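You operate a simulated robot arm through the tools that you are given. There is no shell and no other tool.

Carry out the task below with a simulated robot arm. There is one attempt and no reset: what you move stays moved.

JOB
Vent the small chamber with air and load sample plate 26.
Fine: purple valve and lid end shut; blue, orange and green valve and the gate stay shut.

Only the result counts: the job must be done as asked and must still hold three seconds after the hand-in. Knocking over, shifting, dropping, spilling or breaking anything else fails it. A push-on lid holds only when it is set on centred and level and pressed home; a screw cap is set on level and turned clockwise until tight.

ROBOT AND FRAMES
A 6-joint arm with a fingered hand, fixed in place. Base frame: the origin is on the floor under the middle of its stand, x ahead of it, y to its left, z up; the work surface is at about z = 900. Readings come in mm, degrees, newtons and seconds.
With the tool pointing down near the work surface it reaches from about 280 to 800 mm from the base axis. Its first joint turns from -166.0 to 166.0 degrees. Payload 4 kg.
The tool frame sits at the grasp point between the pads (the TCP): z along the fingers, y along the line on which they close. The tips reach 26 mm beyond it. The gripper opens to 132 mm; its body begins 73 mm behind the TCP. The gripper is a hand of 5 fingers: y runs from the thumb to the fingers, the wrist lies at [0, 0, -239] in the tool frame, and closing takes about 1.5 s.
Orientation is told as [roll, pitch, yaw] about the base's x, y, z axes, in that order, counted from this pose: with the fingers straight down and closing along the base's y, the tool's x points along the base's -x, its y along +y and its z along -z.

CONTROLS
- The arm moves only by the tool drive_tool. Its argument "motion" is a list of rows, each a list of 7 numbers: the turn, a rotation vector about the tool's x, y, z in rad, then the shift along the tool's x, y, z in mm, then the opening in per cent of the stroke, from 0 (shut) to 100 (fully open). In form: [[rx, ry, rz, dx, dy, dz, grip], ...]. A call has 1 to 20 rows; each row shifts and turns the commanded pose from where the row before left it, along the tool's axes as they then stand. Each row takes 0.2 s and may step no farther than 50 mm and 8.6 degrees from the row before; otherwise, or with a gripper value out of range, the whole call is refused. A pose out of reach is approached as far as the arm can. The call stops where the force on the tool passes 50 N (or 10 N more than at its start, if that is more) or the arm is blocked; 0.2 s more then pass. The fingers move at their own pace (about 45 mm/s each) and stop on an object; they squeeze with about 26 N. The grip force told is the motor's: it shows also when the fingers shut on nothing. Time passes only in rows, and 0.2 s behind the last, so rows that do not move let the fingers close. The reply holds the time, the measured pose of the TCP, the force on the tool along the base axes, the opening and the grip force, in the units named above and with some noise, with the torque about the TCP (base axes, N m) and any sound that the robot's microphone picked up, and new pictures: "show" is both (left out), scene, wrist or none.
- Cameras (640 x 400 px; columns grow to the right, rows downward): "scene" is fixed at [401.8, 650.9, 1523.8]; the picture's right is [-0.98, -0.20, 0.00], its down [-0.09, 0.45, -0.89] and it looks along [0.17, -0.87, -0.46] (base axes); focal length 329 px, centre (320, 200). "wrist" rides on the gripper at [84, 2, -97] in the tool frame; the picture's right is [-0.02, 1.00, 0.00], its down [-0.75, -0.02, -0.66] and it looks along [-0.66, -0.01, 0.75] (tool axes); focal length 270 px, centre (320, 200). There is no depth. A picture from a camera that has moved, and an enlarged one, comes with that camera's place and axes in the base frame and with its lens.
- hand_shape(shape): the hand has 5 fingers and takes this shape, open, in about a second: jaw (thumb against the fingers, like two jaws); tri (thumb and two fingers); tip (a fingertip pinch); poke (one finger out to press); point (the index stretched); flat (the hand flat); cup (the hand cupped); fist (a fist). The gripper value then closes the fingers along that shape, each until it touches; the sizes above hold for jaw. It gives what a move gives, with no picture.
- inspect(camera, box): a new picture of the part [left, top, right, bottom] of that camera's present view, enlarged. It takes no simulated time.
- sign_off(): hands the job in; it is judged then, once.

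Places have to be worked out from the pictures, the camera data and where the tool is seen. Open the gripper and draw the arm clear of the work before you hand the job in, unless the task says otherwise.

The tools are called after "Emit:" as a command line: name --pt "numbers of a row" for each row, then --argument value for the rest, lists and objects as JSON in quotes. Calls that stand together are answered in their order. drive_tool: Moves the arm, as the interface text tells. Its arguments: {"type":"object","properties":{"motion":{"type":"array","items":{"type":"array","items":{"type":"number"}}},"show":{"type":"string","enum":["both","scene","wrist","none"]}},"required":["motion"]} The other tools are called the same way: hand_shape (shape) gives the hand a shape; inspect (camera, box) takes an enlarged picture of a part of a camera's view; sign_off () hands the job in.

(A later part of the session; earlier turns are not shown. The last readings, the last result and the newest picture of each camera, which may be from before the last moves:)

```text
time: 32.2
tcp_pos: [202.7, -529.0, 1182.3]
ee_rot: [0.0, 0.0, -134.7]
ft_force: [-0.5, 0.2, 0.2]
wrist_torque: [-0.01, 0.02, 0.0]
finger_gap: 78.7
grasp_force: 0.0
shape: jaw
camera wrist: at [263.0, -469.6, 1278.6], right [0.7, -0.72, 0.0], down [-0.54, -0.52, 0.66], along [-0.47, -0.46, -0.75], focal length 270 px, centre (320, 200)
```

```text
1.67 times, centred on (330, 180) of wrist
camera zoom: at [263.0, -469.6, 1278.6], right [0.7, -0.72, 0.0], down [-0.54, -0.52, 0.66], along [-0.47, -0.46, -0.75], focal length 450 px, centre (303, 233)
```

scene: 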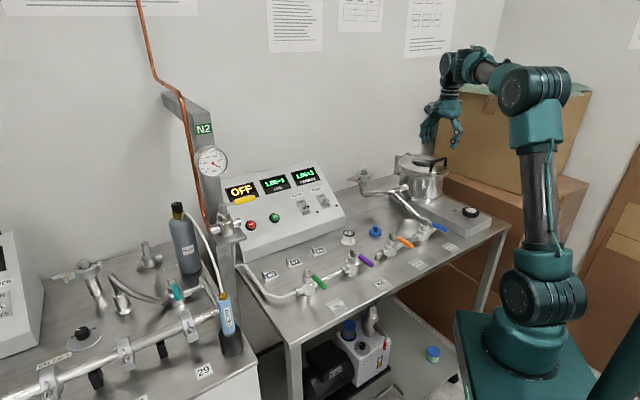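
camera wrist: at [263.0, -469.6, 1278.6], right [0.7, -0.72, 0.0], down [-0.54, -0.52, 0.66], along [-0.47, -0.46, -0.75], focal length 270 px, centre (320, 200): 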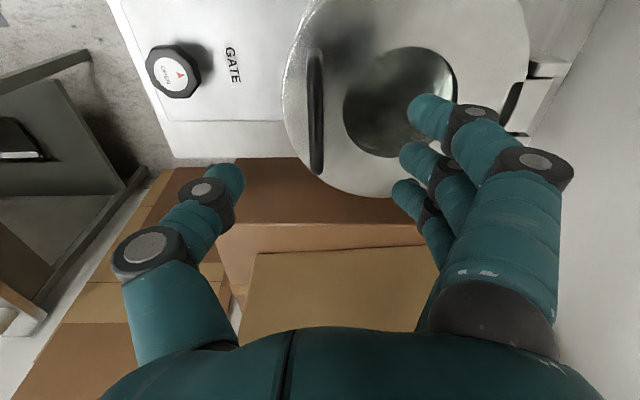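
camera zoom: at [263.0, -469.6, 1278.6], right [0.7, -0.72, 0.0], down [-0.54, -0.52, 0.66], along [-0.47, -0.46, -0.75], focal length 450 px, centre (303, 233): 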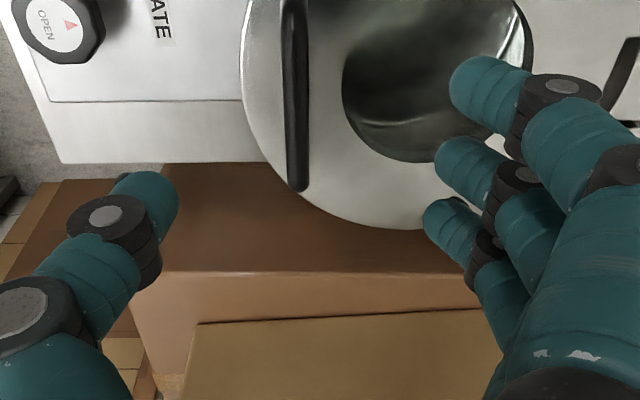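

The bar lies at about (203,-524), z≈1100, within 3 mm of being centred between thumb and fingers. I descend to straddle it, keeping the tips clear of the lid.

Emit:
drive_tool --pt "0 0 0 3 -2.4 25 50" --pt "0 0 0 0 0 25 45" --pt "0 0 0 0 0 18 40" --pt "0 0 0 0 0 0 40" --show "both"

Emit:
inspect --camera "wrist" --box '[180, 60, 480, 300]'

Emit:
inspect --camera "scene" --box '[380, 90, 500, 220]'

```text
time: 33.2
tcp_pos: [203.5, -524.6, 1113.5]
ee_rot: [0.0, -0.1, -134.6]
ft_force: [0.5, 0.7, -0.3]
wrist_torque: [0.01, 0.0, 0.01]
finger_gap: 53.5
grasp_force: 0.1
shape: jaw
camera wrist: at [262.4, -466.2, 1210.2], right [0.7, -0.72, 0.0], down [-0.54, -0.52, 0.66], along [-0.47, -0.46, -0.75], focal length 270 px, centre (320, 200)
```

scene: 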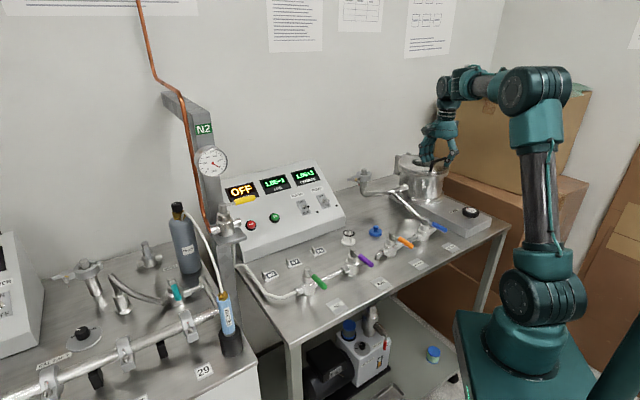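
wrist: 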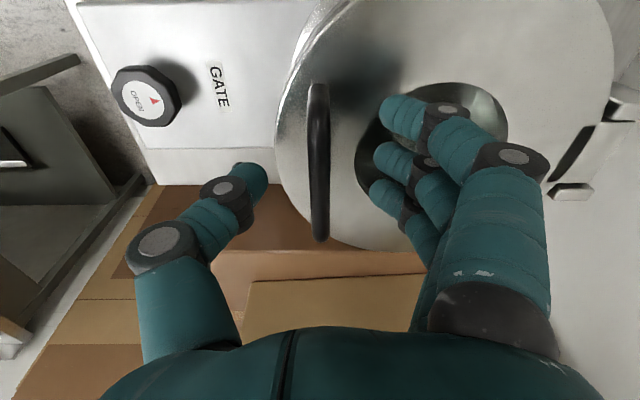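

```text
1.67 times, centred on (330, 180) of wrist
camera zoom: at [262.4, -466.2, 1210.2], right [0.7, -0.72, 0.0], down [-0.54, -0.52, 0.66], along [-0.47, -0.46, -0.75], focal length 450 px, centre (303, 233)
```

zoom: 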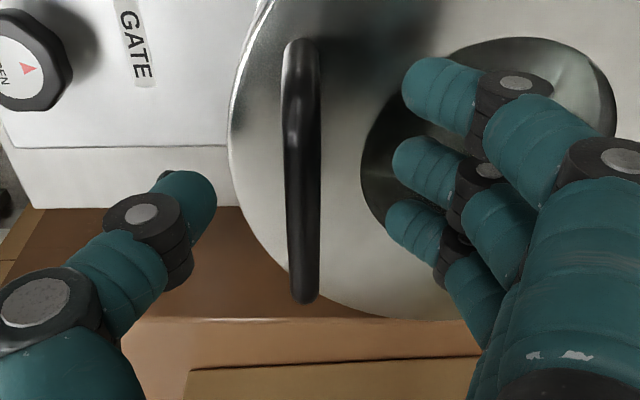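

```text
3.08 times, centred on (440, 155) of scene
camera zoom: at [401.8, 650.9, 1523.8], right [-0.98, -0.2, 0.0], down [-0.09, 0.45, -0.89], along [0.17, -0.87, -0.46], focal length 1011 px, centre (-49, 338)
```

zoom: 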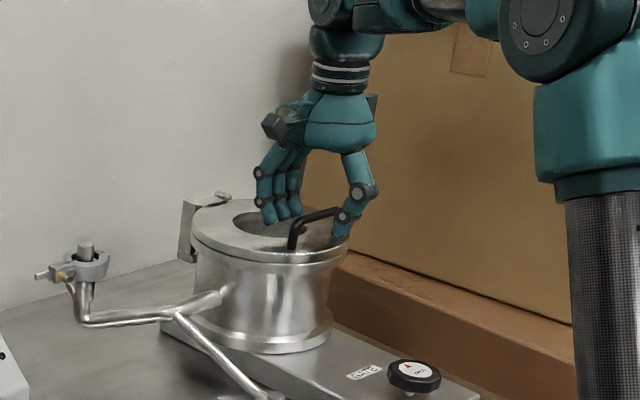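

The bar is well centred between thumb and fingers at z≈1100. I go 3 mm lower and close on it.

Emit:
drive_tool --pt "0 0 0 0 0 3 40" --pt "0 0 0 0 0 0 20" --pt "0 0 0 0 0 0 5" --pt "0 0 0 0 0 0 0" --pt "0 0 0 0 0 0 0" --pt "0 0 0 0 0 0 0" --pt "0 0 0 0 0 0 0" --show "both"

Emit:
inspect --camera "wrist" --box '[180, 60, 480, 300]'

Emit:
inspect --camera "scene" --box '[380, 90, 500, 220]'

```text
time: 34.8
tcp_pos: [202.6, -524.7, 1111.0]
ee_rot: [0.0, 0.1, -134.7]
ft_force: [2.2, -1.1, -6.5]
wrist_torque: [0.03, -0.13, 0.0]
finger_gap: 1.9
grasp_force: 25.9
shape: jaw
camera wrist: at [262.7, -465.6, 1206.7], right [0.7, -0.72, 0.0], down [-0.54, -0.52, 0.66], along [-0.47, -0.46, -0.75], focal length 270 px, centre (320, 200)
```

scene: 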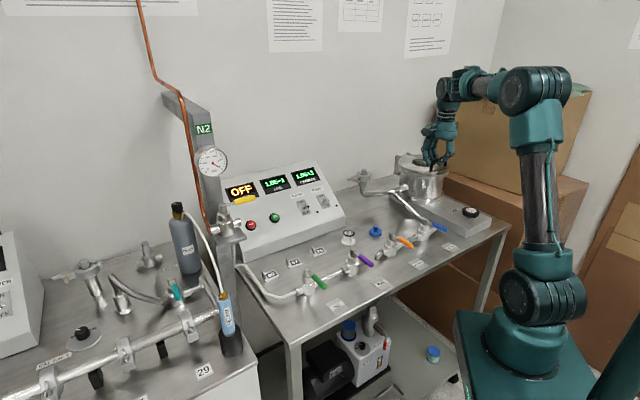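
wrist: 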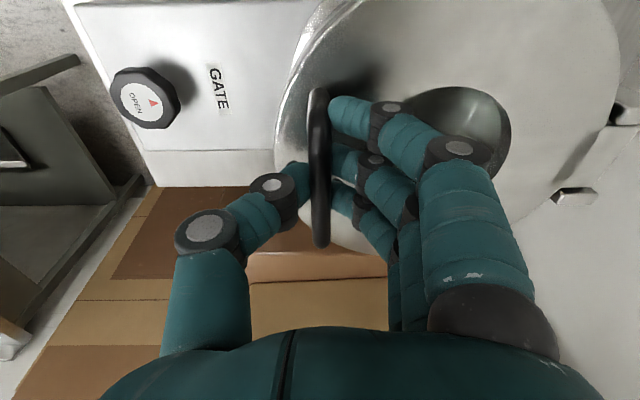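

```text
1.67 times, centred on (330, 180) of wrist
camera zoom: at [262.7, -465.6, 1206.7], right [0.7, -0.72, 0.0], down [-0.54, -0.52, 0.66], along [-0.47, -0.46, -0.75], focal length 450 px, centre (303, 233)
```

zoom: 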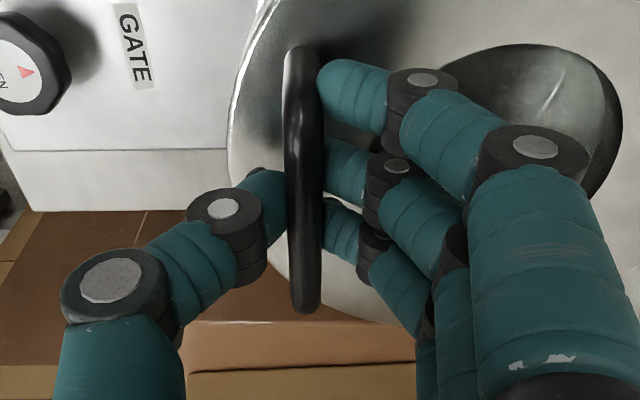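

```text
3.08 times, centred on (440, 155) of scene
camera zoom: at [401.8, 650.9, 1523.8], right [-0.98, -0.2, 0.0], down [-0.09, 0.45, -0.89], along [0.17, -0.87, -0.46], focal length 1011 px, centre (-49, 338)
```

zoom: 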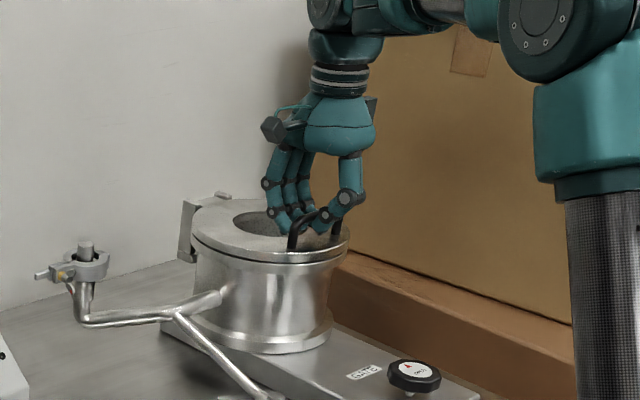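

The fingertips wrap under the bar, but a vertical hand would meet the lid rim as it swings up. A single stretched finger hooked between bar and lid should manage the full swing. I release, rise clear and look at the hand shapes.

Emit:
drive_tool --pt "0 0 0 0 0 0 20" --pt "0 0 0 0 0 0 45" --pt "0 0 0 0 0 0 45" --pt "0 0 0 0 0 0 45" --pt "0 0 0 0 0 -30 45" --pt "0 0 0 0 0 -40 45" --pt "0 0 0 0 0 -50 45" --pt "0 0 0 0 0 -50 45" --show "none"

Emit:
hand_shape --shape "point"

Emit:
inspect --camera "wrist" --box '[0, 0, 640, 400]'

Emit:
inspect --camera "scene" --box '[380, 30, 520, 200]'

```text
time: 36.6
tcp_pos: [199.7, -526.7, 1280.6]
ee_rot: [0.0, 0.0, -134.7]
ft_force: [-0.6, -0.6, 0.0]
wrist_torque: [-0.04, 0.03, 0.01]
finger_gap: 58.6
grasp_force: 0.1
shape: jaw
```

```text
time: 37.5
tcp_pos: [200.9, -524.8, 1279.3]
ee_rot: [0.1, 0.0, -134.7]
ft_force: [0.4, -0.1, 0.3]
wrist_torque: [0.0, -0.01, -0.02]
finger_gap: 125.9
grasp_force: 0.1
shape: point
```

```text
1.00 times, centred on (320, 200) of wrist (not enlarged: the box is as wide or as high as the picture)
camera zoom: at [261.2, -466.6, 1376.0], right [0.7, -0.72, 0.0], down [-0.54, -0.52, 0.66], along [-0.47, -0.46, -0.75], focal length 270 px, centre (320, 200)
```

zoom: 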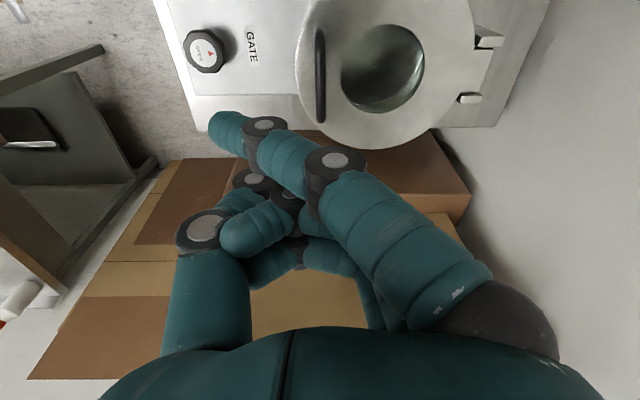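

```text
2.35 times, centred on (450, 115) of scene
camera zoom: at [401.8, 650.9, 1523.8], right [-0.98, -0.2, 0.0], down [-0.09, 0.45, -0.89], along [0.17, -0.87, -0.46], focal length 773 px, centre (14, 400)
```

zoom: 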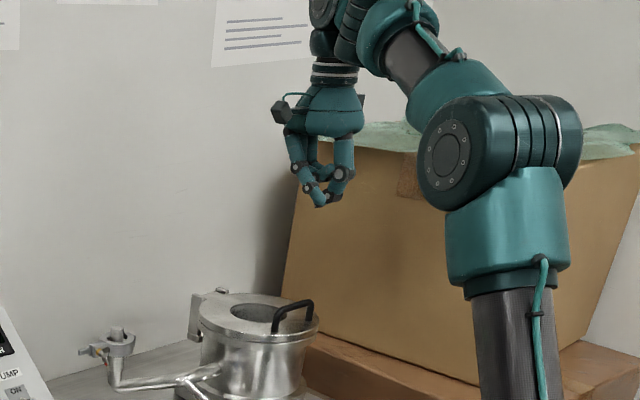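

Emit:
drive_tool --pt "0 0 0 0 0 0 100" --pt "0 0 0 0 0 0 100" --pt "0 0 0 0 0 0 100" --pt "0 0 0 0 0 0 100" --pt "0 0 0 0 0 0 100" --show "wrist"

Emit:
inspect --camera "scene" --box '[400, 30, 500, 130]'

Emit:
hand_shape --shape "poke"

Emit:
inspect --camera "wrist" --box '[0, 0, 640, 400]'

Emit:
inspect --camera "scene" --box '[400, 30, 500, 130]'

```text
time: 38.7
tcp_pos: [201.1, -525.9, 1279.9]
ee_rot: [0.0, 0.0, -134.6]
ft_force: [0.3, 1.0, 0.1]
wrist_torque: [-0.02, -0.01, -0.04]
finger_gap: 126.1
grasp_force: 0.1
shape: point
camera wrist: at [261.2, -466.6, 1376.2], right [0.7, -0.72, 0.0], down [-0.54, -0.52, 0.66], along [-0.47, -0.46, -0.75], focal length 270 px, centre (320, 200)
```

wrist: 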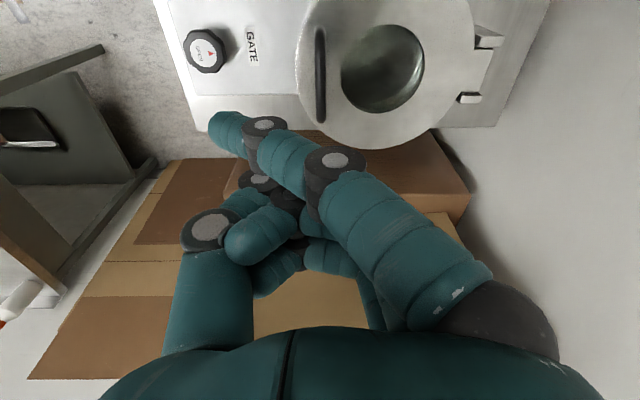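

```text
4.00 times, centred on (450, 80) of scene
camera zoom: at [401.8, 650.9, 1523.8], right [-0.98, -0.2, 0.0], down [-0.09, 0.45, -0.89], along [0.17, -0.87, -0.46], focal length 1314 px, centre (-200, 680)
```

zoom: 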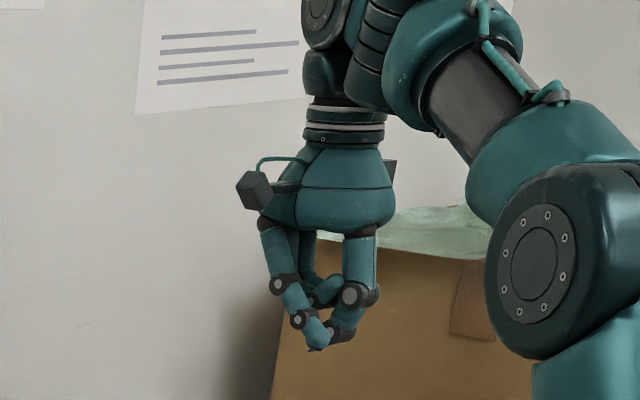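

```text
time: 39.6
tcp_pos: [200.3, -525.8, 1280.0]
ee_rot: [0.0, 0.0, -134.6]
ft_force: [-0.7, -0.3, 0.1]
wrist_torque: [-0.01, 0.0, -0.02]
finger_gap: 0.1
grasp_force: 0.1
shape: poke
```

```text
1.00 times, centred on (320, 200) of wrist (not enlarged: the box is as wide or as high as the picture)
camera zoom: at [261.2, -466.6, 1376.2], right [0.7, -0.72, 0.0], down [-0.54, -0.52, 0.66], along [-0.47, -0.46, -0.75], focal length 270 px, centre (320, 200)
```

zoom: 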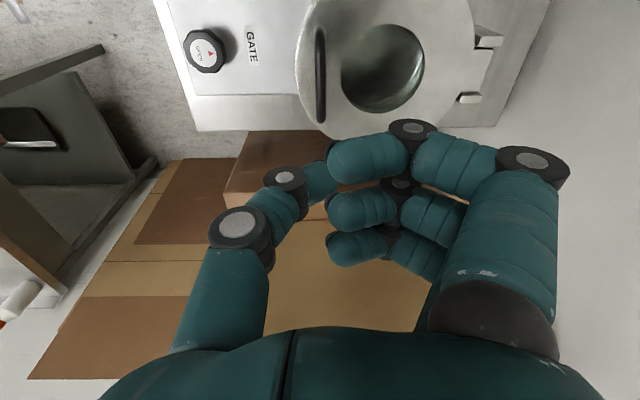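

```text
4.00 times, centred on (450, 80) of scene
camera zoom: at [401.8, 650.9, 1523.8], right [-0.98, -0.2, 0.0], down [-0.09, 0.45, -0.89], along [0.17, -0.87, -0.46], focal length 1314 px, centre (-200, 680)
```

zoom: 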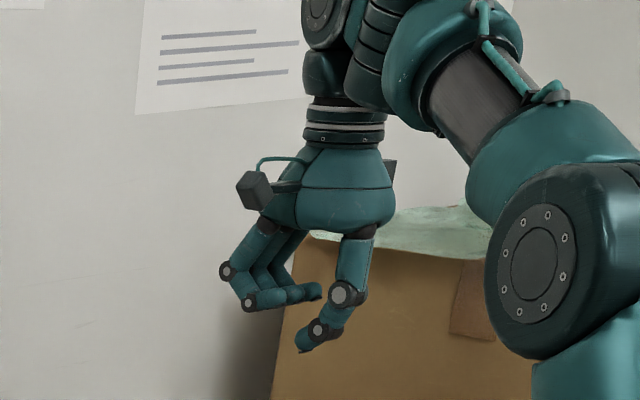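

The shapes differ a lot, so before choosing a hook I want to know whether the lid holds itself by hinge friction. I go back to the jaw, pinch the bar, lift it slightly and read the force.

Emit:
hand_shape --shape "jaw"

Emit:
drive_tool --pt "0 0 0 1.2 1.2 45 45" --pt "0 0 0 0 0 45 45" --pt "0 0 0 0 0 40 45" --pt "0 0 0 0 0 20 40" --pt "0 0 0 0 0 16 40" --pt "0 0 0 0 0 0 20" --pt "0 0 0 0 0 0 0" --pt "0 0 0 0 0 0 0" --pt "0 0 0 0 0 0 0" --pt "0 0 0 0 0 0 0" --pt "0 0 0 0 0 0 0" --show "wrist"

```text
time: 40.5
tcp_pos: [201.4, -525.4, 1278.4]
ee_rot: [0.0, 0.0, -134.8]
ft_force: [-0.2, -0.2, 0.0]
wrist_torque: [-0.02, 0.02, 0.01]
finger_gap: 131.8
grasp_force: 0.1
shape: jaw
```

```text
time: 42.9
tcp_pos: [204.2, -525.5, 1113.5]
ee_rot: [0.1, 0.0, -134.7]
ft_force: [2.2, -1.1, -5.9]
wrist_torque: [0.02, -0.2, 0.0]
finger_gap: 4.4
grasp_force: 26.3
shape: jaw
camera wrist: at [264.8, -465.7, 1209.8], right [0.7, -0.72, 0.0], down [-0.54, -0.52, 0.66], along [-0.47, -0.46, -0.75], focal length 270 px, centre (320, 200)
```

wrist: 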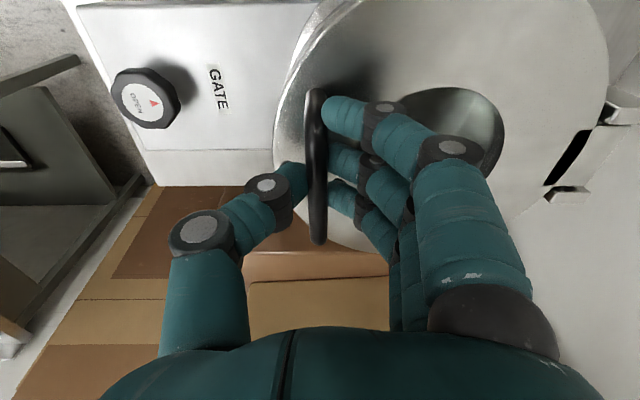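

Emit:
drive_tool --pt "0 0 0 0 1.8 -7 0" --pt "0 0 0 0 1.9 -7 0" --pt "0 0 0 0 2.2 -7.3 0" --pt "0 0 0 0 2.4 -7.5 0" --pt "0 0 0 0 0 0 0" --pt "0 0 0 0 0 0 0" --show "both"

Emit:
inspect --camera "scene" --box '[380, 90, 500, 220]'

```text
time: 44.3
tcp_pos: [209.9, -530.2, 1142.7]
ee_rot: [-0.1, 0.0, -134.7]
ft_force: [6.2, -3.1, -9.2]
wrist_torque: [0.0, -0.14, 0.01]
finger_gap: 3.9
grasp_force: 25.9
shape: jaw
camera wrist: at [270.4, -471.4, 1239.6], right [0.7, -0.72, 0.0], down [-0.54, -0.52, 0.66], along [-0.47, -0.46, -0.75], focal length 270 px, centre (320, 200)
```

scene: 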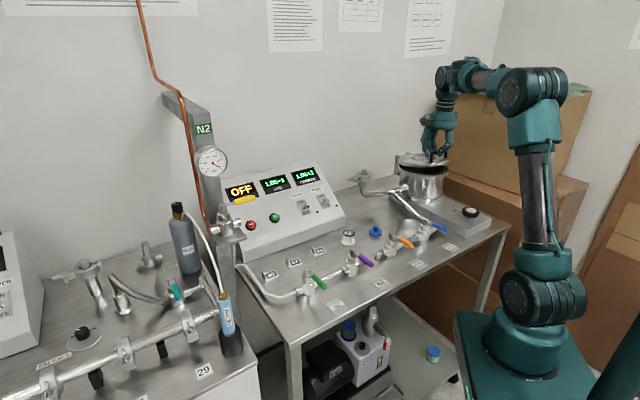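
wrist: 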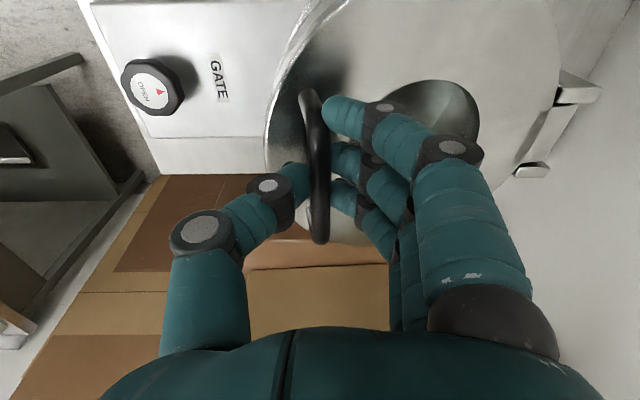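

```text
3.08 times, centred on (440, 155) of scene
camera zoom: at [401.8, 650.9, 1523.8], right [-0.98, -0.2, 0.0], down [-0.09, 0.45, -0.89], along [0.17, -0.87, -0.46], focal length 1011 px, centre (-49, 338)
```

zoom: 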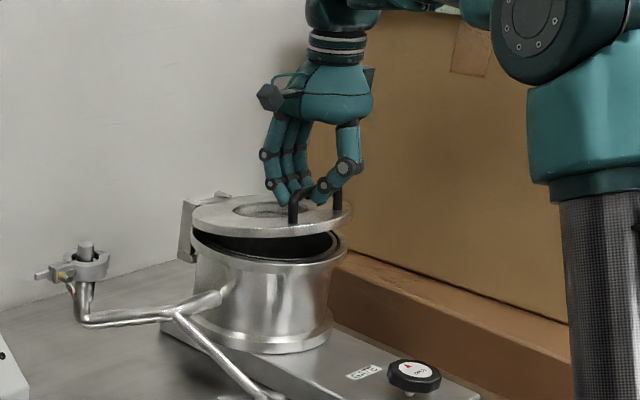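

The lid lifts easily. I lower it a few millimetres and raise it again, reading the force both ways to see whether the hinge has holding friction.

Emit:
drive_tool --pt "0 0 0 0 -0.7 2.5 0" --pt "0 0 0 0 -0.7 2.5 0" --pt "0 0 0 0 -0.7 2.5 0" --show "none"

Emit:
drive_tool --pt "0 0 0 0 0.7 -2.5 0" --pt "0 0 0 0 0.7 -2.5 0" --pt "0 0 0 0 0.7 -2.5 0" --show "none"

```text
time: 45.1
tcp_pos: [208.7, -527.9, 1135.9]
ee_rot: [0.1, 0.0, -134.6]
ft_force: [3.5, -1.3, -4.4]
wrist_torque: [0.01, -0.2, -0.01]
finger_gap: 4.1
grasp_force: 26.2
shape: jaw
```

```text
time: 45.9
tcp_pos: [209.1, -530.7, 1144.0]
ee_rot: [-0.1, -0.1, -134.6]
ft_force: [7.5, 0.3, -8.5]
wrist_torque: [0.06, -0.2, 0.03]
finger_gap: 4.1
grasp_force: 26.2
shape: jaw
```

The force differs by about ±2.2 N around a 6.6 N weight load, so hinge friction should hold the lid only above roughly 70°. I tilt the hand about the bar with the wrist toward the robot and thumb under the bar, so I can swing it that far within reach.

Emit:
drive_tool --pt "-0.131 0 0 0 -2.0 0.13 0" --pt "-0.131 0 0 0 -2.0 0.13 0" --pt "-0.131 0 0 0 -2.0 0.13 0" --pt "-0.131 0 0 0 -2.0 0.13 0" --show "both"

Emit:
inspect --camera "scene" --box '[380, 90, 500, 220]'

```text
time: 46.9
tcp_pos: [204.2, -525.4, 1140.5]
ee_rot: [30.1, 0.0, -134.6]
ft_force: [13.2, 2.1, -9.3]
wrist_torque: [0.25, -0.12, 0.19]
finger_gap: 4.0
grasp_force: 26.1
shape: jaw
camera wrist: at [229.6, -431.8, 1225.6], right [0.6, -0.62, 0.5], down [-0.77, -0.29, 0.56], along [-0.2, -0.73, -0.66], focal length 270 px, centre (320, 200)
```

scene: 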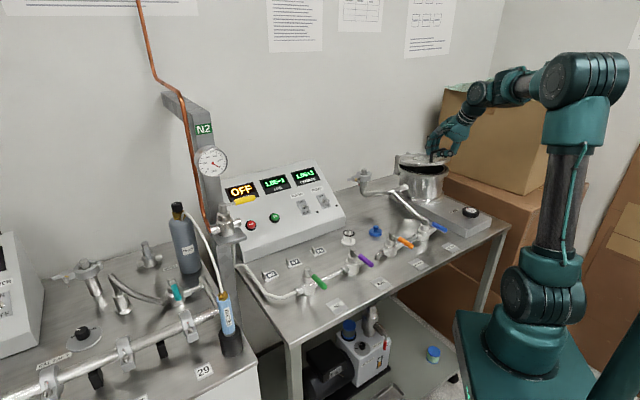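
wrist: 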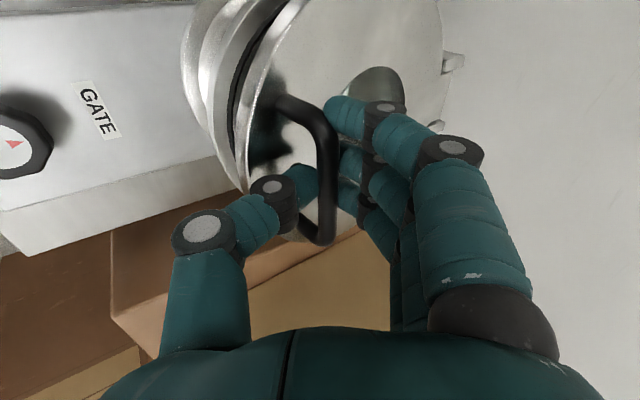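

```text
3.08 times, centred on (440, 155) of scene
camera zoom: at [401.8, 650.9, 1523.8], right [-0.98, -0.2, 0.0], down [-0.09, 0.45, -0.89], along [0.17, -0.87, -0.46], focal length 1011 px, centre (-49, 338)
```

zoom: 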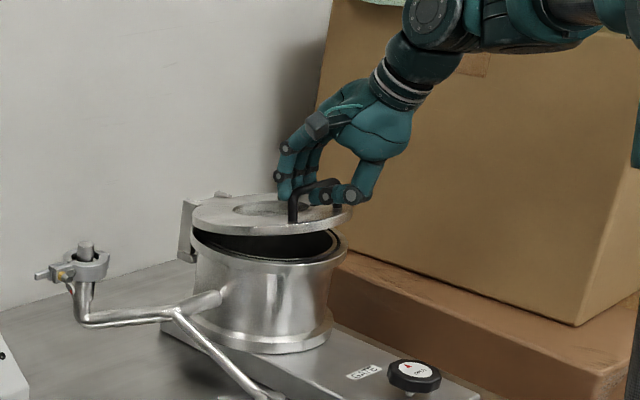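

The reading shows about 10 N sideways along the bar, probably an outer finger against a handle leg. I shift the hand 3 mm along the bar to see if that relieves it.

Emit:
drive_tool --pt "0 0 0 3 0 0 0" --pt "0 0 0 0 0 0 0" --show "none"

Emit:
inspect --camera "wrist" --box '[200, 60, 440, 260]'

```text
time: 47.5
tcp_pos: [204.9, -524.6, 1141.3]
ee_rot: [30.1, 0.0, -134.9]
ft_force: [0.6, -13.9, -9.8]
wrist_torque: [0.05, -0.01, 0.11]
finger_gap: 3.8
grasp_force: 26.0
shape: jaw
```

```text
2.00 times, centred on (320, 160) of wrist
camera zoom: at [230.7, -431.2, 1225.7], right [0.6, -0.62, 0.5], down [-0.77, -0.29, 0.56], along [-0.21, -0.72, -0.66], focal length 541 px, centre (320, 280)
```

zoom: 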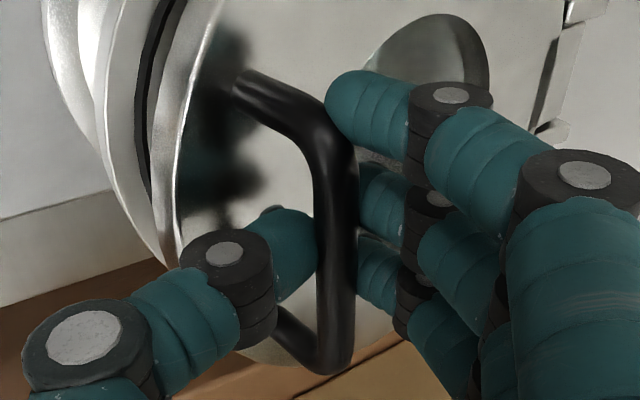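

Emit:
drive_tool --pt "0 0 0 -1.4 1.7 1.0 0" --pt "0 0 0 0 0 0 0" --show "none"

```text
time: 48.1
tcp_pos: [206.3, -525.6, 1142.5]
ee_rot: [30.0, 0.0, -134.7]
ft_force: [-7.6, 2.1, -2.9]
wrist_torque: [0.13, 0.1, 0.04]
finger_gap: 4.3
grasp_force: 26.5
shape: jaw
```

Each relief step shows about 8 N/mm stiffness, so the cradle is holding the bar well. I continue lifting along the arc in small steps, watching the force.

Emit:
drive_tool --pt "0 0 0 0 5.8 -4.8 0" --pt "0 0 0 0 6.1 -4.4 0" --pt "0 0 0 0 6.2 -4.1 0" --pt "0 0 0 0 6.3 -3.8 0" --pt "0 0 0 0 0 0 0" --show "wrist"

```text
time: 49.3
tcp_pos: [214.3, -535.3, 1168.6]
ee_rot: [30.1, 0.1, -134.8]
ft_force: [-2.4, -14.1, -12.1]
wrist_torque: [0.13, 0.05, 0.04]
finger_gap: 4.7
grasp_force: 26.1
shape: jaw
camera wrist: at [241.3, -441.9, 1252.9], right [0.6, -0.62, 0.5], down [-0.77, -0.29, 0.56], along [-0.2, -0.72, -0.66], focal length 270 px, centre (320, 200)
```

wrist: 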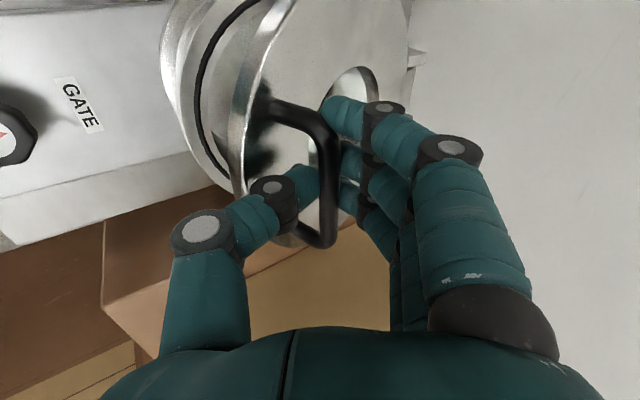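

Emit:
drive_tool --pt "0 0 0 -1.0 6.8 -3.2 0" --pt "0 0 0 -0.5 7.0 -2.9 0" --pt "0 0 0 0 7.2 -2.6 0" --pt "0 0 0 0 7.4 -2.3 0" --pt "0 0 0 0 0 0 0" --show "wrist"

```text
time: 50.5
tcp_pos: [227.5, -549.2, 1191.9]
ee_rot: [29.9, 0.0, -134.7]
ft_force: [-0.1, -6.6, -14.3]
wrist_torque: [0.29, 0.08, 0.12]
finger_gap: 4.8
grasp_force: 25.7
shape: jaw
camera wrist: at [254.5, -455.4, 1276.2], right [0.6, -0.62, 0.5], down [-0.77, -0.29, 0.56], along [-0.2, -0.72, -0.66], focal length 270 px, centre (320, 200)
```

wrist: 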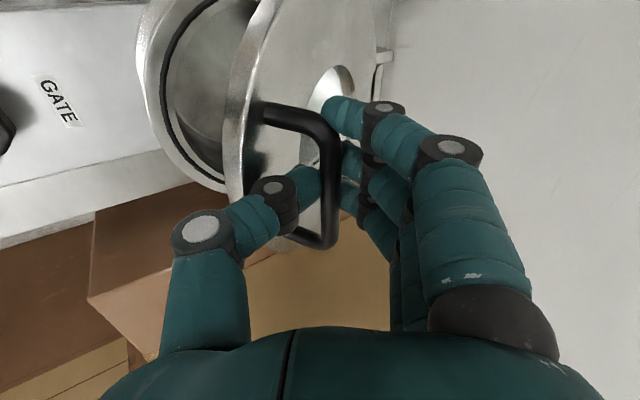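

Fitting the path so far gives a true arc radius of about 150 mm, a hinge near (307,-627,1072) and a lid angle of about 35°. I continue with that arc.

Emit:
drive_tool --pt "0 0 0 -0.5 6.4 -1.6 0" --pt "0 0 0 0 6.5 -1.0 0" --pt "0 0 0 0 6.6 -0.4 0" --pt "0 0 0 0 6.6 0 0" --pt "0 0 0 0 0 0 0" --show "both"

Emit:
inspect --camera "scene" --box '[380, 70, 500, 200]'

```text
time: 51.7
tcp_pos: [242.2, -562.9, 1209.7]
ee_rot: [30.1, 0.0, -134.7]
ft_force: [-5.4, 21.5, 1.7]
wrist_torque: [1.64, 1.09, 0.12]
finger_gap: 5.2
grasp_force: 26.2
shape: jaw
camera wrist: at [268.3, -469.8, 1294.0], right [0.6, -0.62, 0.5], down [-0.77, -0.29, 0.56], along [-0.2, -0.73, -0.66], focal length 270 px, centre (320, 200)
```

scene: 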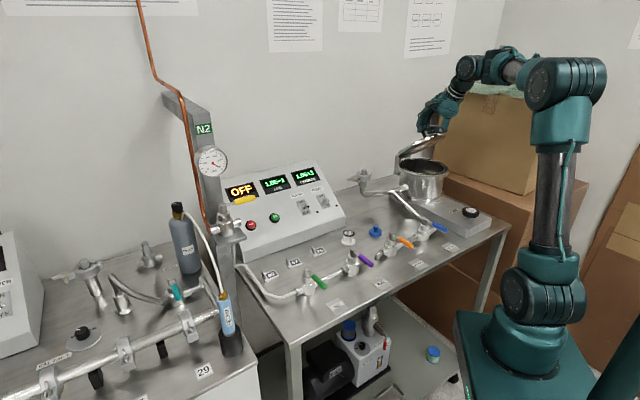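
wrist: 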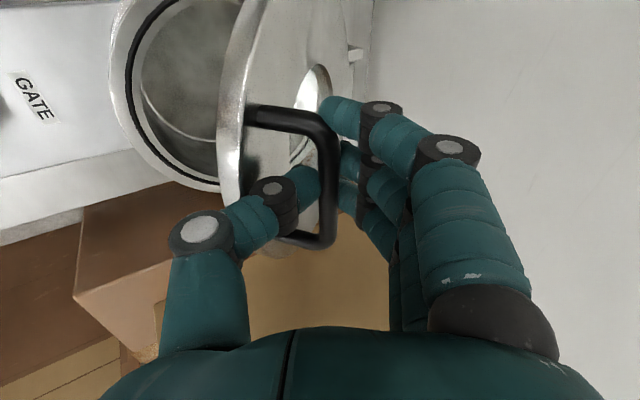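

```text
3.08 times, centred on (440, 135) of scene
camera zoom: at [401.8, 650.9, 1523.8], right [-0.98, -0.2, 0.0], down [-0.09, 0.45, -0.89], along [0.17, -0.87, -0.46], focal length 1011 px, centre (-49, 400)
```

zoom: 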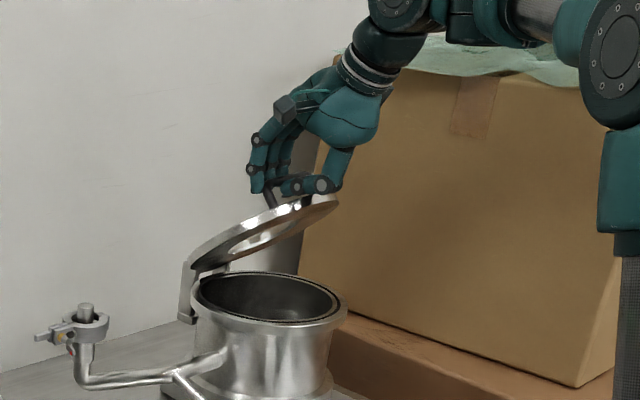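

The force and torque jumped (19 N and 1.9 N·m), so the thumb knuckle is now against the lid. I rotate the hand back toward vertical about the bar to free it.

Emit:
drive_tool --pt "0.1 0 0 0.6 1.5 0.1 0" --pt "0.1 0 0 0.6 1.5 0.1 0" --pt "0 0 0 0 0 0 0" --show "wrist"

```text
time: 52.5
tcp_pos: [245.1, -565.9, 1208.5]
ee_rot: [18.5, 0.0, -134.8]
ft_force: [-0.1, 1.1, -1.2]
wrist_torque: [0.02, -0.07, 0.13]
finger_gap: 5.5
grasp_force: 26.4
shape: jaw
camera wrist: at [283.8, -485.0, 1300.7], right [0.66, -0.68, 0.32], down [-0.69, -0.38, 0.62], along [-0.3, -0.63, -0.72], focal length 270 px, centre (320, 200)
```

wrist: 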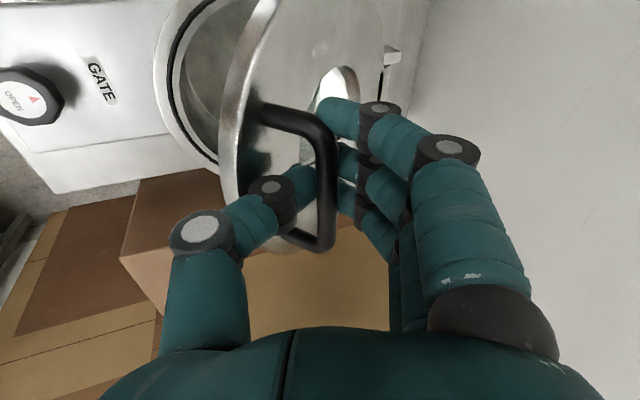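

Forces drop to nearly zero here, so the hinge may already hold the lid at about 45°. I test by easing the bar back 3 mm along the arc.

Emit:
drive_tool --pt "0 0 0 0 -1.3 0.4 0" --pt "0 0 0 0 -1.3 0.4 0" --pt "0 0 0 0 0 0 0" --show "none"

Emit:
drive_tool --pt "0 0 0 0 1.3 -0.4 0" --pt "0 0 0 0 1.3 -0.4 0" --pt "0 0 0 0 0 0 0" --show "none"

```text
time: 53.3
tcp_pos: [242.7, -563.4, 1207.2]
ee_rot: [18.7, 0.1, -134.6]
ft_force: [-2.5, -3.5, -4.9]
wrist_torque: [0.02, -0.03, 0.1]
finger_gap: 5.2
grasp_force: 25.9
shape: jaw
```

```text
time: 54.1
tcp_pos: [243.5, -565.9, 1208.4]
ee_rot: [18.6, 0.0, -134.8]
ft_force: [-2.1, -0.4, -6.9]
wrist_torque: [0.09, 0.0, 0.06]
finger_gap: 5.3
grasp_force: 26.0
shape: jaw
```

The lid still leans on the hand at 45°: about 3.5 N with ±1.4 N friction. The balance suggests it holds itself from about 65°, so I continue the arc while bringing the hand nearer to vertical.

Emit:
drive_tool --pt "0.029 0 0 0 6.6 -2.6 0" --pt "0.029 0 0 0 6.7 -2.0 0" --pt "0.029 0 0 0 6.8 -1.3 0" --pt "0.029 0 0 0 6.9 -0.7 0" --pt "0 0 0 0 0 0 0" --show "both"

Emit:
inspect --camera "scene" --box '[380, 70, 500, 200]'

```text
time: 55.3
tcp_pos: [243.0, -595.4, 1216.7]
ee_rot: [13.4, -2.4, -135.0]
ft_force: [18.2, 11.0, -18.7]
wrist_torque: [0.1, 0.01, 0.03]
finger_gap: 1.0
grasp_force: 26.0
shape: jaw
out of reach, approached as far as the arm can: row 3, 4
camera wrist: at [290.7, -518.3, 1307.4], right [0.68, -0.7, 0.23], down [-0.63, -0.39, 0.67], along [-0.37, -0.6, -0.71], focal length 270 px, centre (320, 200)
```

scene: 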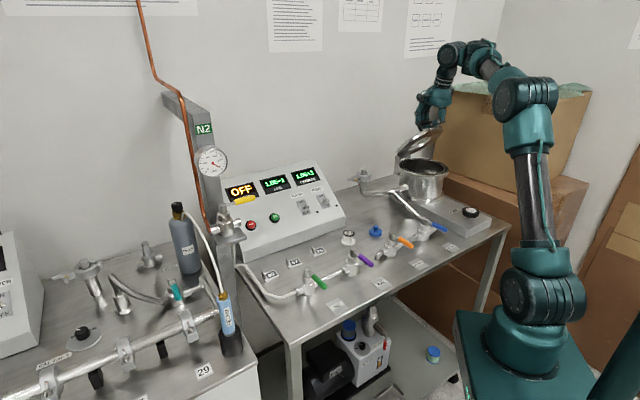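
wrist: 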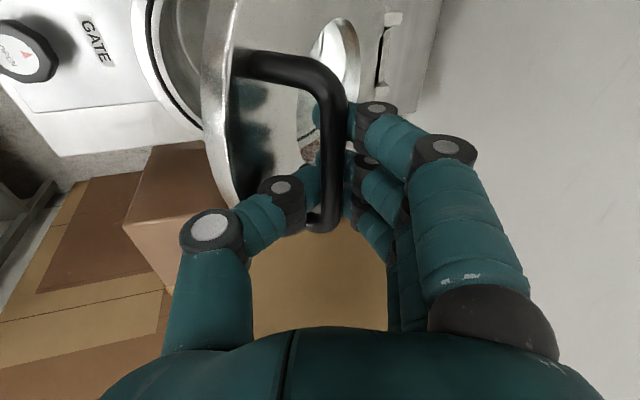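

```text
3.08 times, centred on (440, 135) of scene
camera zoom: at [401.8, 650.9, 1523.8], right [-0.98, -0.2, 0.0], down [-0.09, 0.45, -0.89], along [0.17, -0.87, -0.46], focal length 1011 px, centre (-49, 400)
```

zoom: 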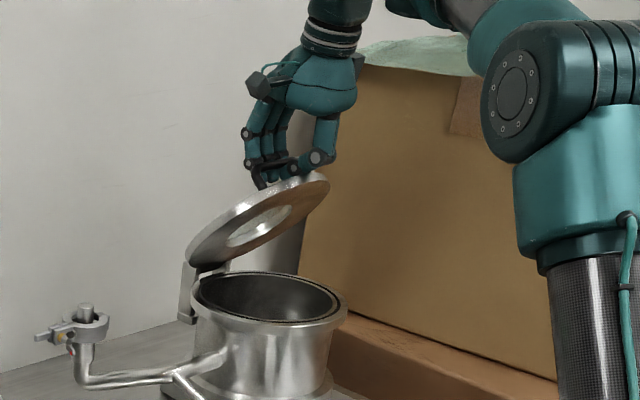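

The arm ran out of reach here, so the vertical-hand pinch cannot open the lid far enough. A better way is to hook only the fully opened, straight thumb under the bar with the hand nearly level. I first lower the lid back along the same arc.

Emit:
drive_tool --pt "-0.029 0 0 0 -6.9 0.7 0" --pt "-0.029 0 0 0 -6.8 1.3 0" --pt "0 0 0 0 0 0 0" --show "both"

```text
time: 55.7
tcp_pos: [235.1, -584.4, 1209.7]
ee_rot: [13.2, -0.4, -136.0]
ft_force: [-9.3, -21.2, -20.9]
wrist_torque: [-0.1, 0.27, -0.19]
finger_gap: 0.1
grasp_force: 25.8
shape: jaw
stopped in row 2: the force on the tool passed its limit at 60 N (the readings are from after the stop); the commanded pose is now the measured one
camera wrist: at [282.7, -510.3, 1303.3], right [0.66, -0.71, 0.23], down [-0.65, -0.4, 0.64], along [-0.37, -0.57, -0.73], focal length 270 px, centre (320, 200)
```

scene: 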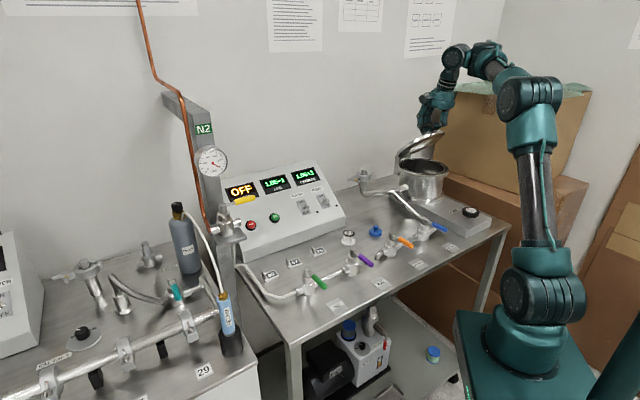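
wrist: 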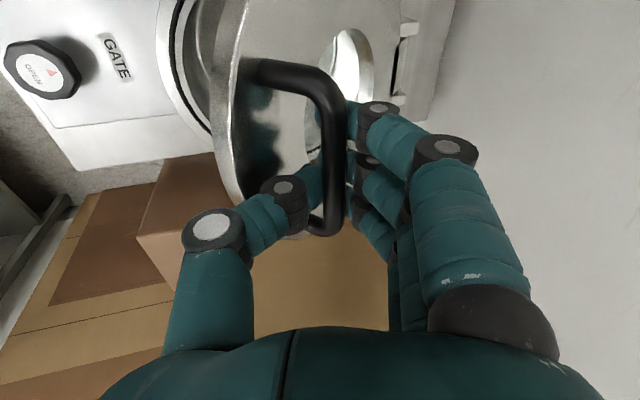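

Emit:
drive_tool --pt "0 0 0 -1.5 0.7 2.4 0" --pt "0 0 0 0 0 0 0" --show "none"

```text
time: 56.3
tcp_pos: [235.5, -585.6, 1209.6]
ee_rot: [13.5, -0.5, -135.8]
ft_force: [-7.0, -15.5, -12.6]
wrist_torque: [-0.12, 0.18, -0.16]
finger_gap: 0.0
grasp_force: 26.3
shape: jaw
```

Emit:
drive_tool --pt "0 0 0 -0.8 -4.6 2.1 0" --pt "0 0 0 -0.7 -4.6 2.2 0" --pt "0 0 0 0 0 0 0" --show "wrist"

```text
time: 57.1
tcp_pos: [230.8, -579.9, 1202.8]
ee_rot: [13.5, -0.5, -135.7]
ft_force: [-5.0, -12.0, -10.0]
wrist_torque: [-0.09, 0.12, -0.15]
finger_gap: 0.1
grasp_force: 25.8
shape: jaw
camera wrist: at [277.3, -505.0, 1297.0], right [0.67, -0.71, 0.23], down [-0.65, -0.4, 0.64], along [-0.36, -0.58, -0.73], focal length 270 px, centre (320, 200)
```

wrist: 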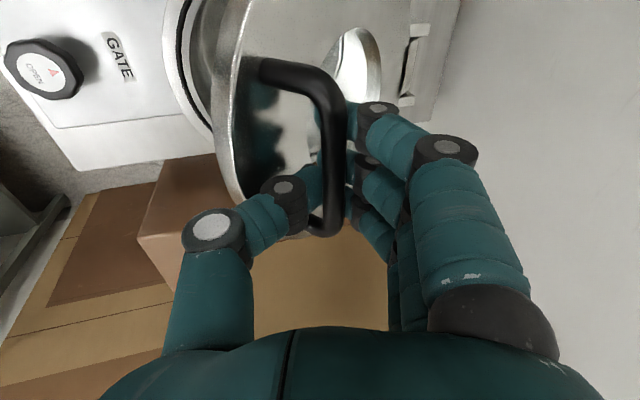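

Emit:
drive_tool --pt "0 0 0 -1.0 -5.8 2.9 0" --pt "0 0 0 0 -5.7 3.0 0" --pt "0 0 0 0 -5.6 3.2 0" --pt "0 0 0 0 -5.4 3.3 0" --pt "0 0 0 0 0 0 0" --show "none"

```text
time: 58.3
tcp_pos: [217.1, -565.9, 1185.9]
ee_rot: [13.4, -0.6, -135.7]
ft_force: [7.9, -5.0, -10.8]
wrist_torque: [-0.01, -0.01, -0.02]
finger_gap: 0.3
grasp_force: 26.4
shape: jaw
```

Emit:
drive_tool --pt "0 0 0 0 -5.0 4.2 0" --pt "0 0 0 0 -4.9 4.2 0" --pt "0 0 0 0 -4.8 4.2 0" --pt "0 0 0 0 -4.8 4.3 0" --pt "0 0 0 0 0 0 0" --show "none"

```text
time: 59.5
tcp_pos: [205.3, -555.9, 1165.0]
ee_rot: [13.3, -0.4, -135.8]
ft_force: [-0.2, -0.3, -3.4]
wrist_torque: [-0.08, 0.05, -0.03]
finger_gap: 0.4
grasp_force: 25.6
shape: jaw
```

Emit:
drive_tool --pt "0 0 0 0 -4.6 4.6 0" --pt "0 0 0 0 -4.5 4.7 0" --pt "0 0 0 0 -4.4 4.7 0" --pt "0 0 0 0 -4.2 4.8 0" --pt "0 0 0 0 0 0 0" --show "both"

```text
time: 60.7
tcp_pos: [196.9, -547.7, 1143.2]
ee_rot: [13.4, -0.5, -135.7]
ft_force: [-0.2, -1.1, -2.8]
wrist_torque: [-0.12, -0.01, 0.02]
finger_gap: 0.7
grasp_force: 26.3
shape: jaw
camera wrist: at [242.9, -472.5, 1237.1], right [0.67, -0.71, 0.23], down [-0.65, -0.4, 0.64], along [-0.36, -0.58, -0.73], focal length 270 px, centre (320, 200)
```

scene: 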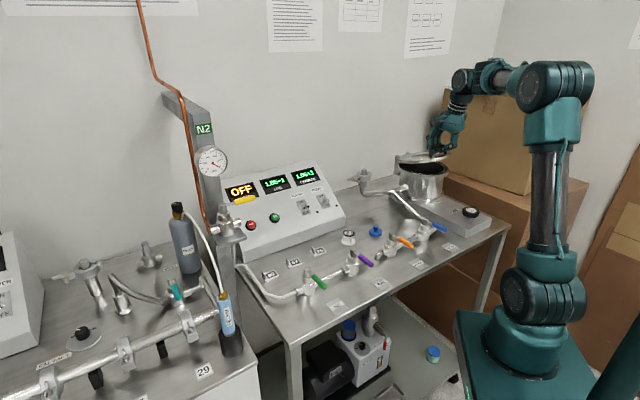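
wrist: 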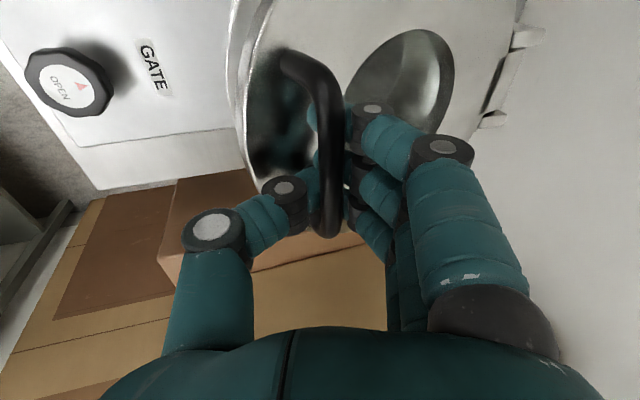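

Emit:
drive_tool --pt "0 0 0 0 -3.0 4.1 0" --pt "0 0 0 0 -2.9 4.2 0" --pt "0 0 0 0 -2.8 4.3 0" --pt "0 0 0 0 -2.8 4.4 0" --pt "0 0 0 0 -2.7 4.5 0" --pt "0 0 0 0 0 0 0" --show "none"

Emit:
drive_tool --pt "0 0 0 0 -1.4 2.8 0" --pt "0 0 0 0 -1.4 2.8 0" --pt "0 0 0 0 -1.3 2.8 0" --pt "0 0 0 0 0 0 0" --show "both"

Emit:
inspect --camera "scene" --box '[380, 90, 500, 220]'

```text
time: 62.1
tcp_pos: [189.9, -541.1, 1119.3]
ee_rot: [13.4, -0.4, -135.7]
ft_force: [-1.2, 0.5, -1.9]
wrist_torque: [-0.17, 0.04, 0.07]
finger_gap: 0.6
grasp_force: 26.4
shape: jaw
```

```text
time: 63.1
tcp_pos: [188.5, -538.6, 1110.0]
ee_rot: [13.3, -0.4, -135.7]
ft_force: [-3.8, 1.1, -2.8]
wrist_torque: [-0.17, 0.04, 0.09]
finger_gap: 0.8
grasp_force: 25.9
shape: jaw
camera wrist: at [234.8, -464.5, 1203.4], right [0.67, -0.71, 0.23], down [-0.65, -0.4, 0.64], along [-0.36, -0.58, -0.73], focal length 270 px, centre (320, 200)
```

scene: 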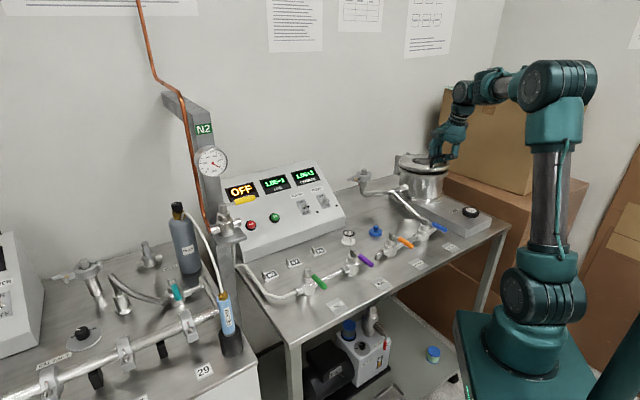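
wrist: 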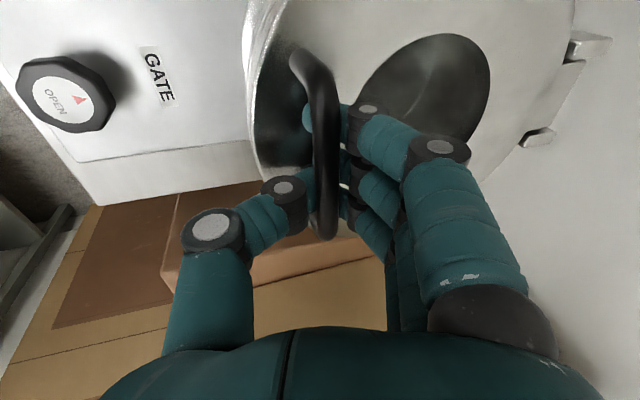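

```text
3.08 times, centred on (440, 155) of scene
camera zoom: at [401.8, 650.9, 1523.8], right [-0.98, -0.2, 0.0], down [-0.09, 0.45, -0.89], along [0.17, -0.87, -0.46], focal length 1011 px, centre (-49, 338)
```

zoom: 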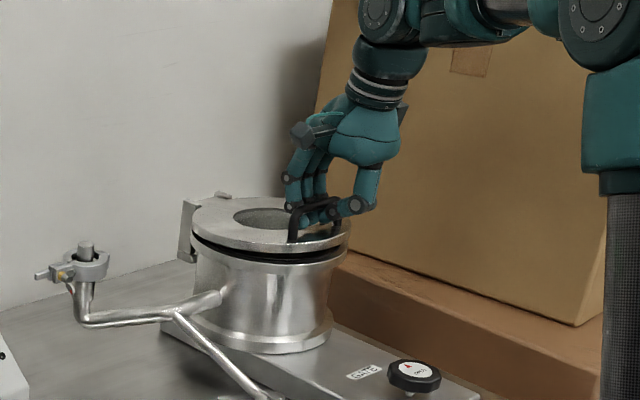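

The lid is nearly closed, so I lower a few more millimetres until it seats.

Emit:
drive_tool --pt "0 0 0 0 -0.8 2.5 0" --pt "0 0 0 0 -0.8 2.5 0" --pt "0 0 0 0 -0.8 2.5 0" --pt "0 0 0 0 0 0 0" --show "none"

Emit:
inspect --camera "scene" --box '[380, 90, 500, 220]'

```text
time: 64.1
tcp_pos: [187.7, -539.5, 1102.6]
ee_rot: [13.5, -0.5, -135.7]
ft_force: [-7.3, 2.0, -0.7]
wrist_torque: [-0.16, 0.04, 0.08]
finger_gap: 0.5
grasp_force: 26.4
shape: jaw
```

```text
3.08 times, centred on (440, 155) of scene
camera zoom: at [401.8, 650.9, 1523.8], right [-0.98, -0.2, 0.0], down [-0.09, 0.45, -0.89], along [0.17, -0.87, -0.46], focal length 1011 px, centre (-49, 338)
```

zoom: 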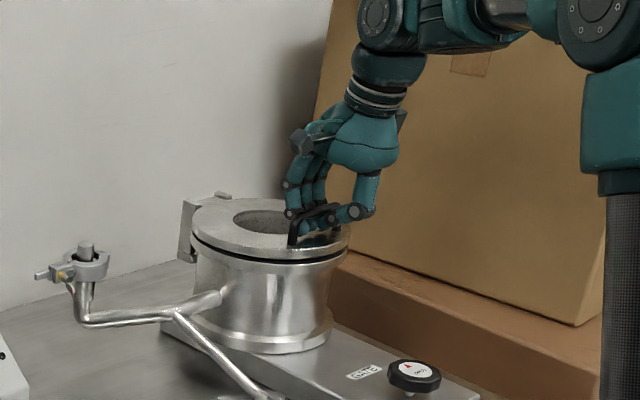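

Emit:
drive_tool --pt "0 0 0 0 0 2 0" --pt "0 0 0 0 0 2 0" --pt "0 0 0 0 0 0 0" --show "none"

Emit:
inspect --camera "scene" --box '[380, 90, 500, 220]'

```text
time: 64.9
tcp_pos: [188.8, -539.0, 1097.8]
ee_rot: [13.4, -0.5, -135.7]
ft_force: [-10.0, 3.6, -0.2]
wrist_torque: [-0.13, 0.06, 0.1]
finger_gap: 1.0
grasp_force: 25.6
shape: jaw
```

```text
3.08 times, centred on (440, 155) of scene
camera zoom: at [401.8, 650.9, 1523.8], right [-0.98, -0.2, 0.0], down [-0.09, 0.45, -0.89], along [0.17, -0.87, -0.46], focal length 1011 px, centre (-49, 338)
```

zoom: 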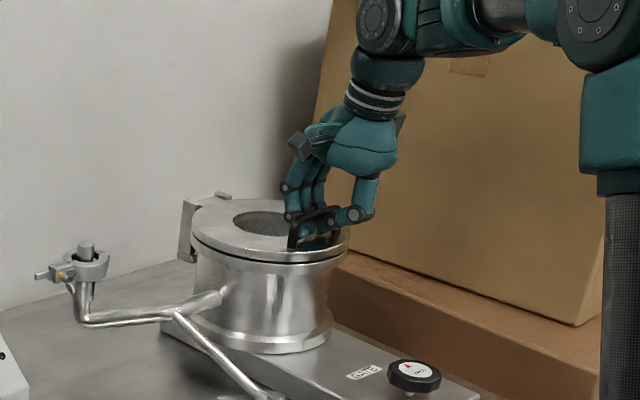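

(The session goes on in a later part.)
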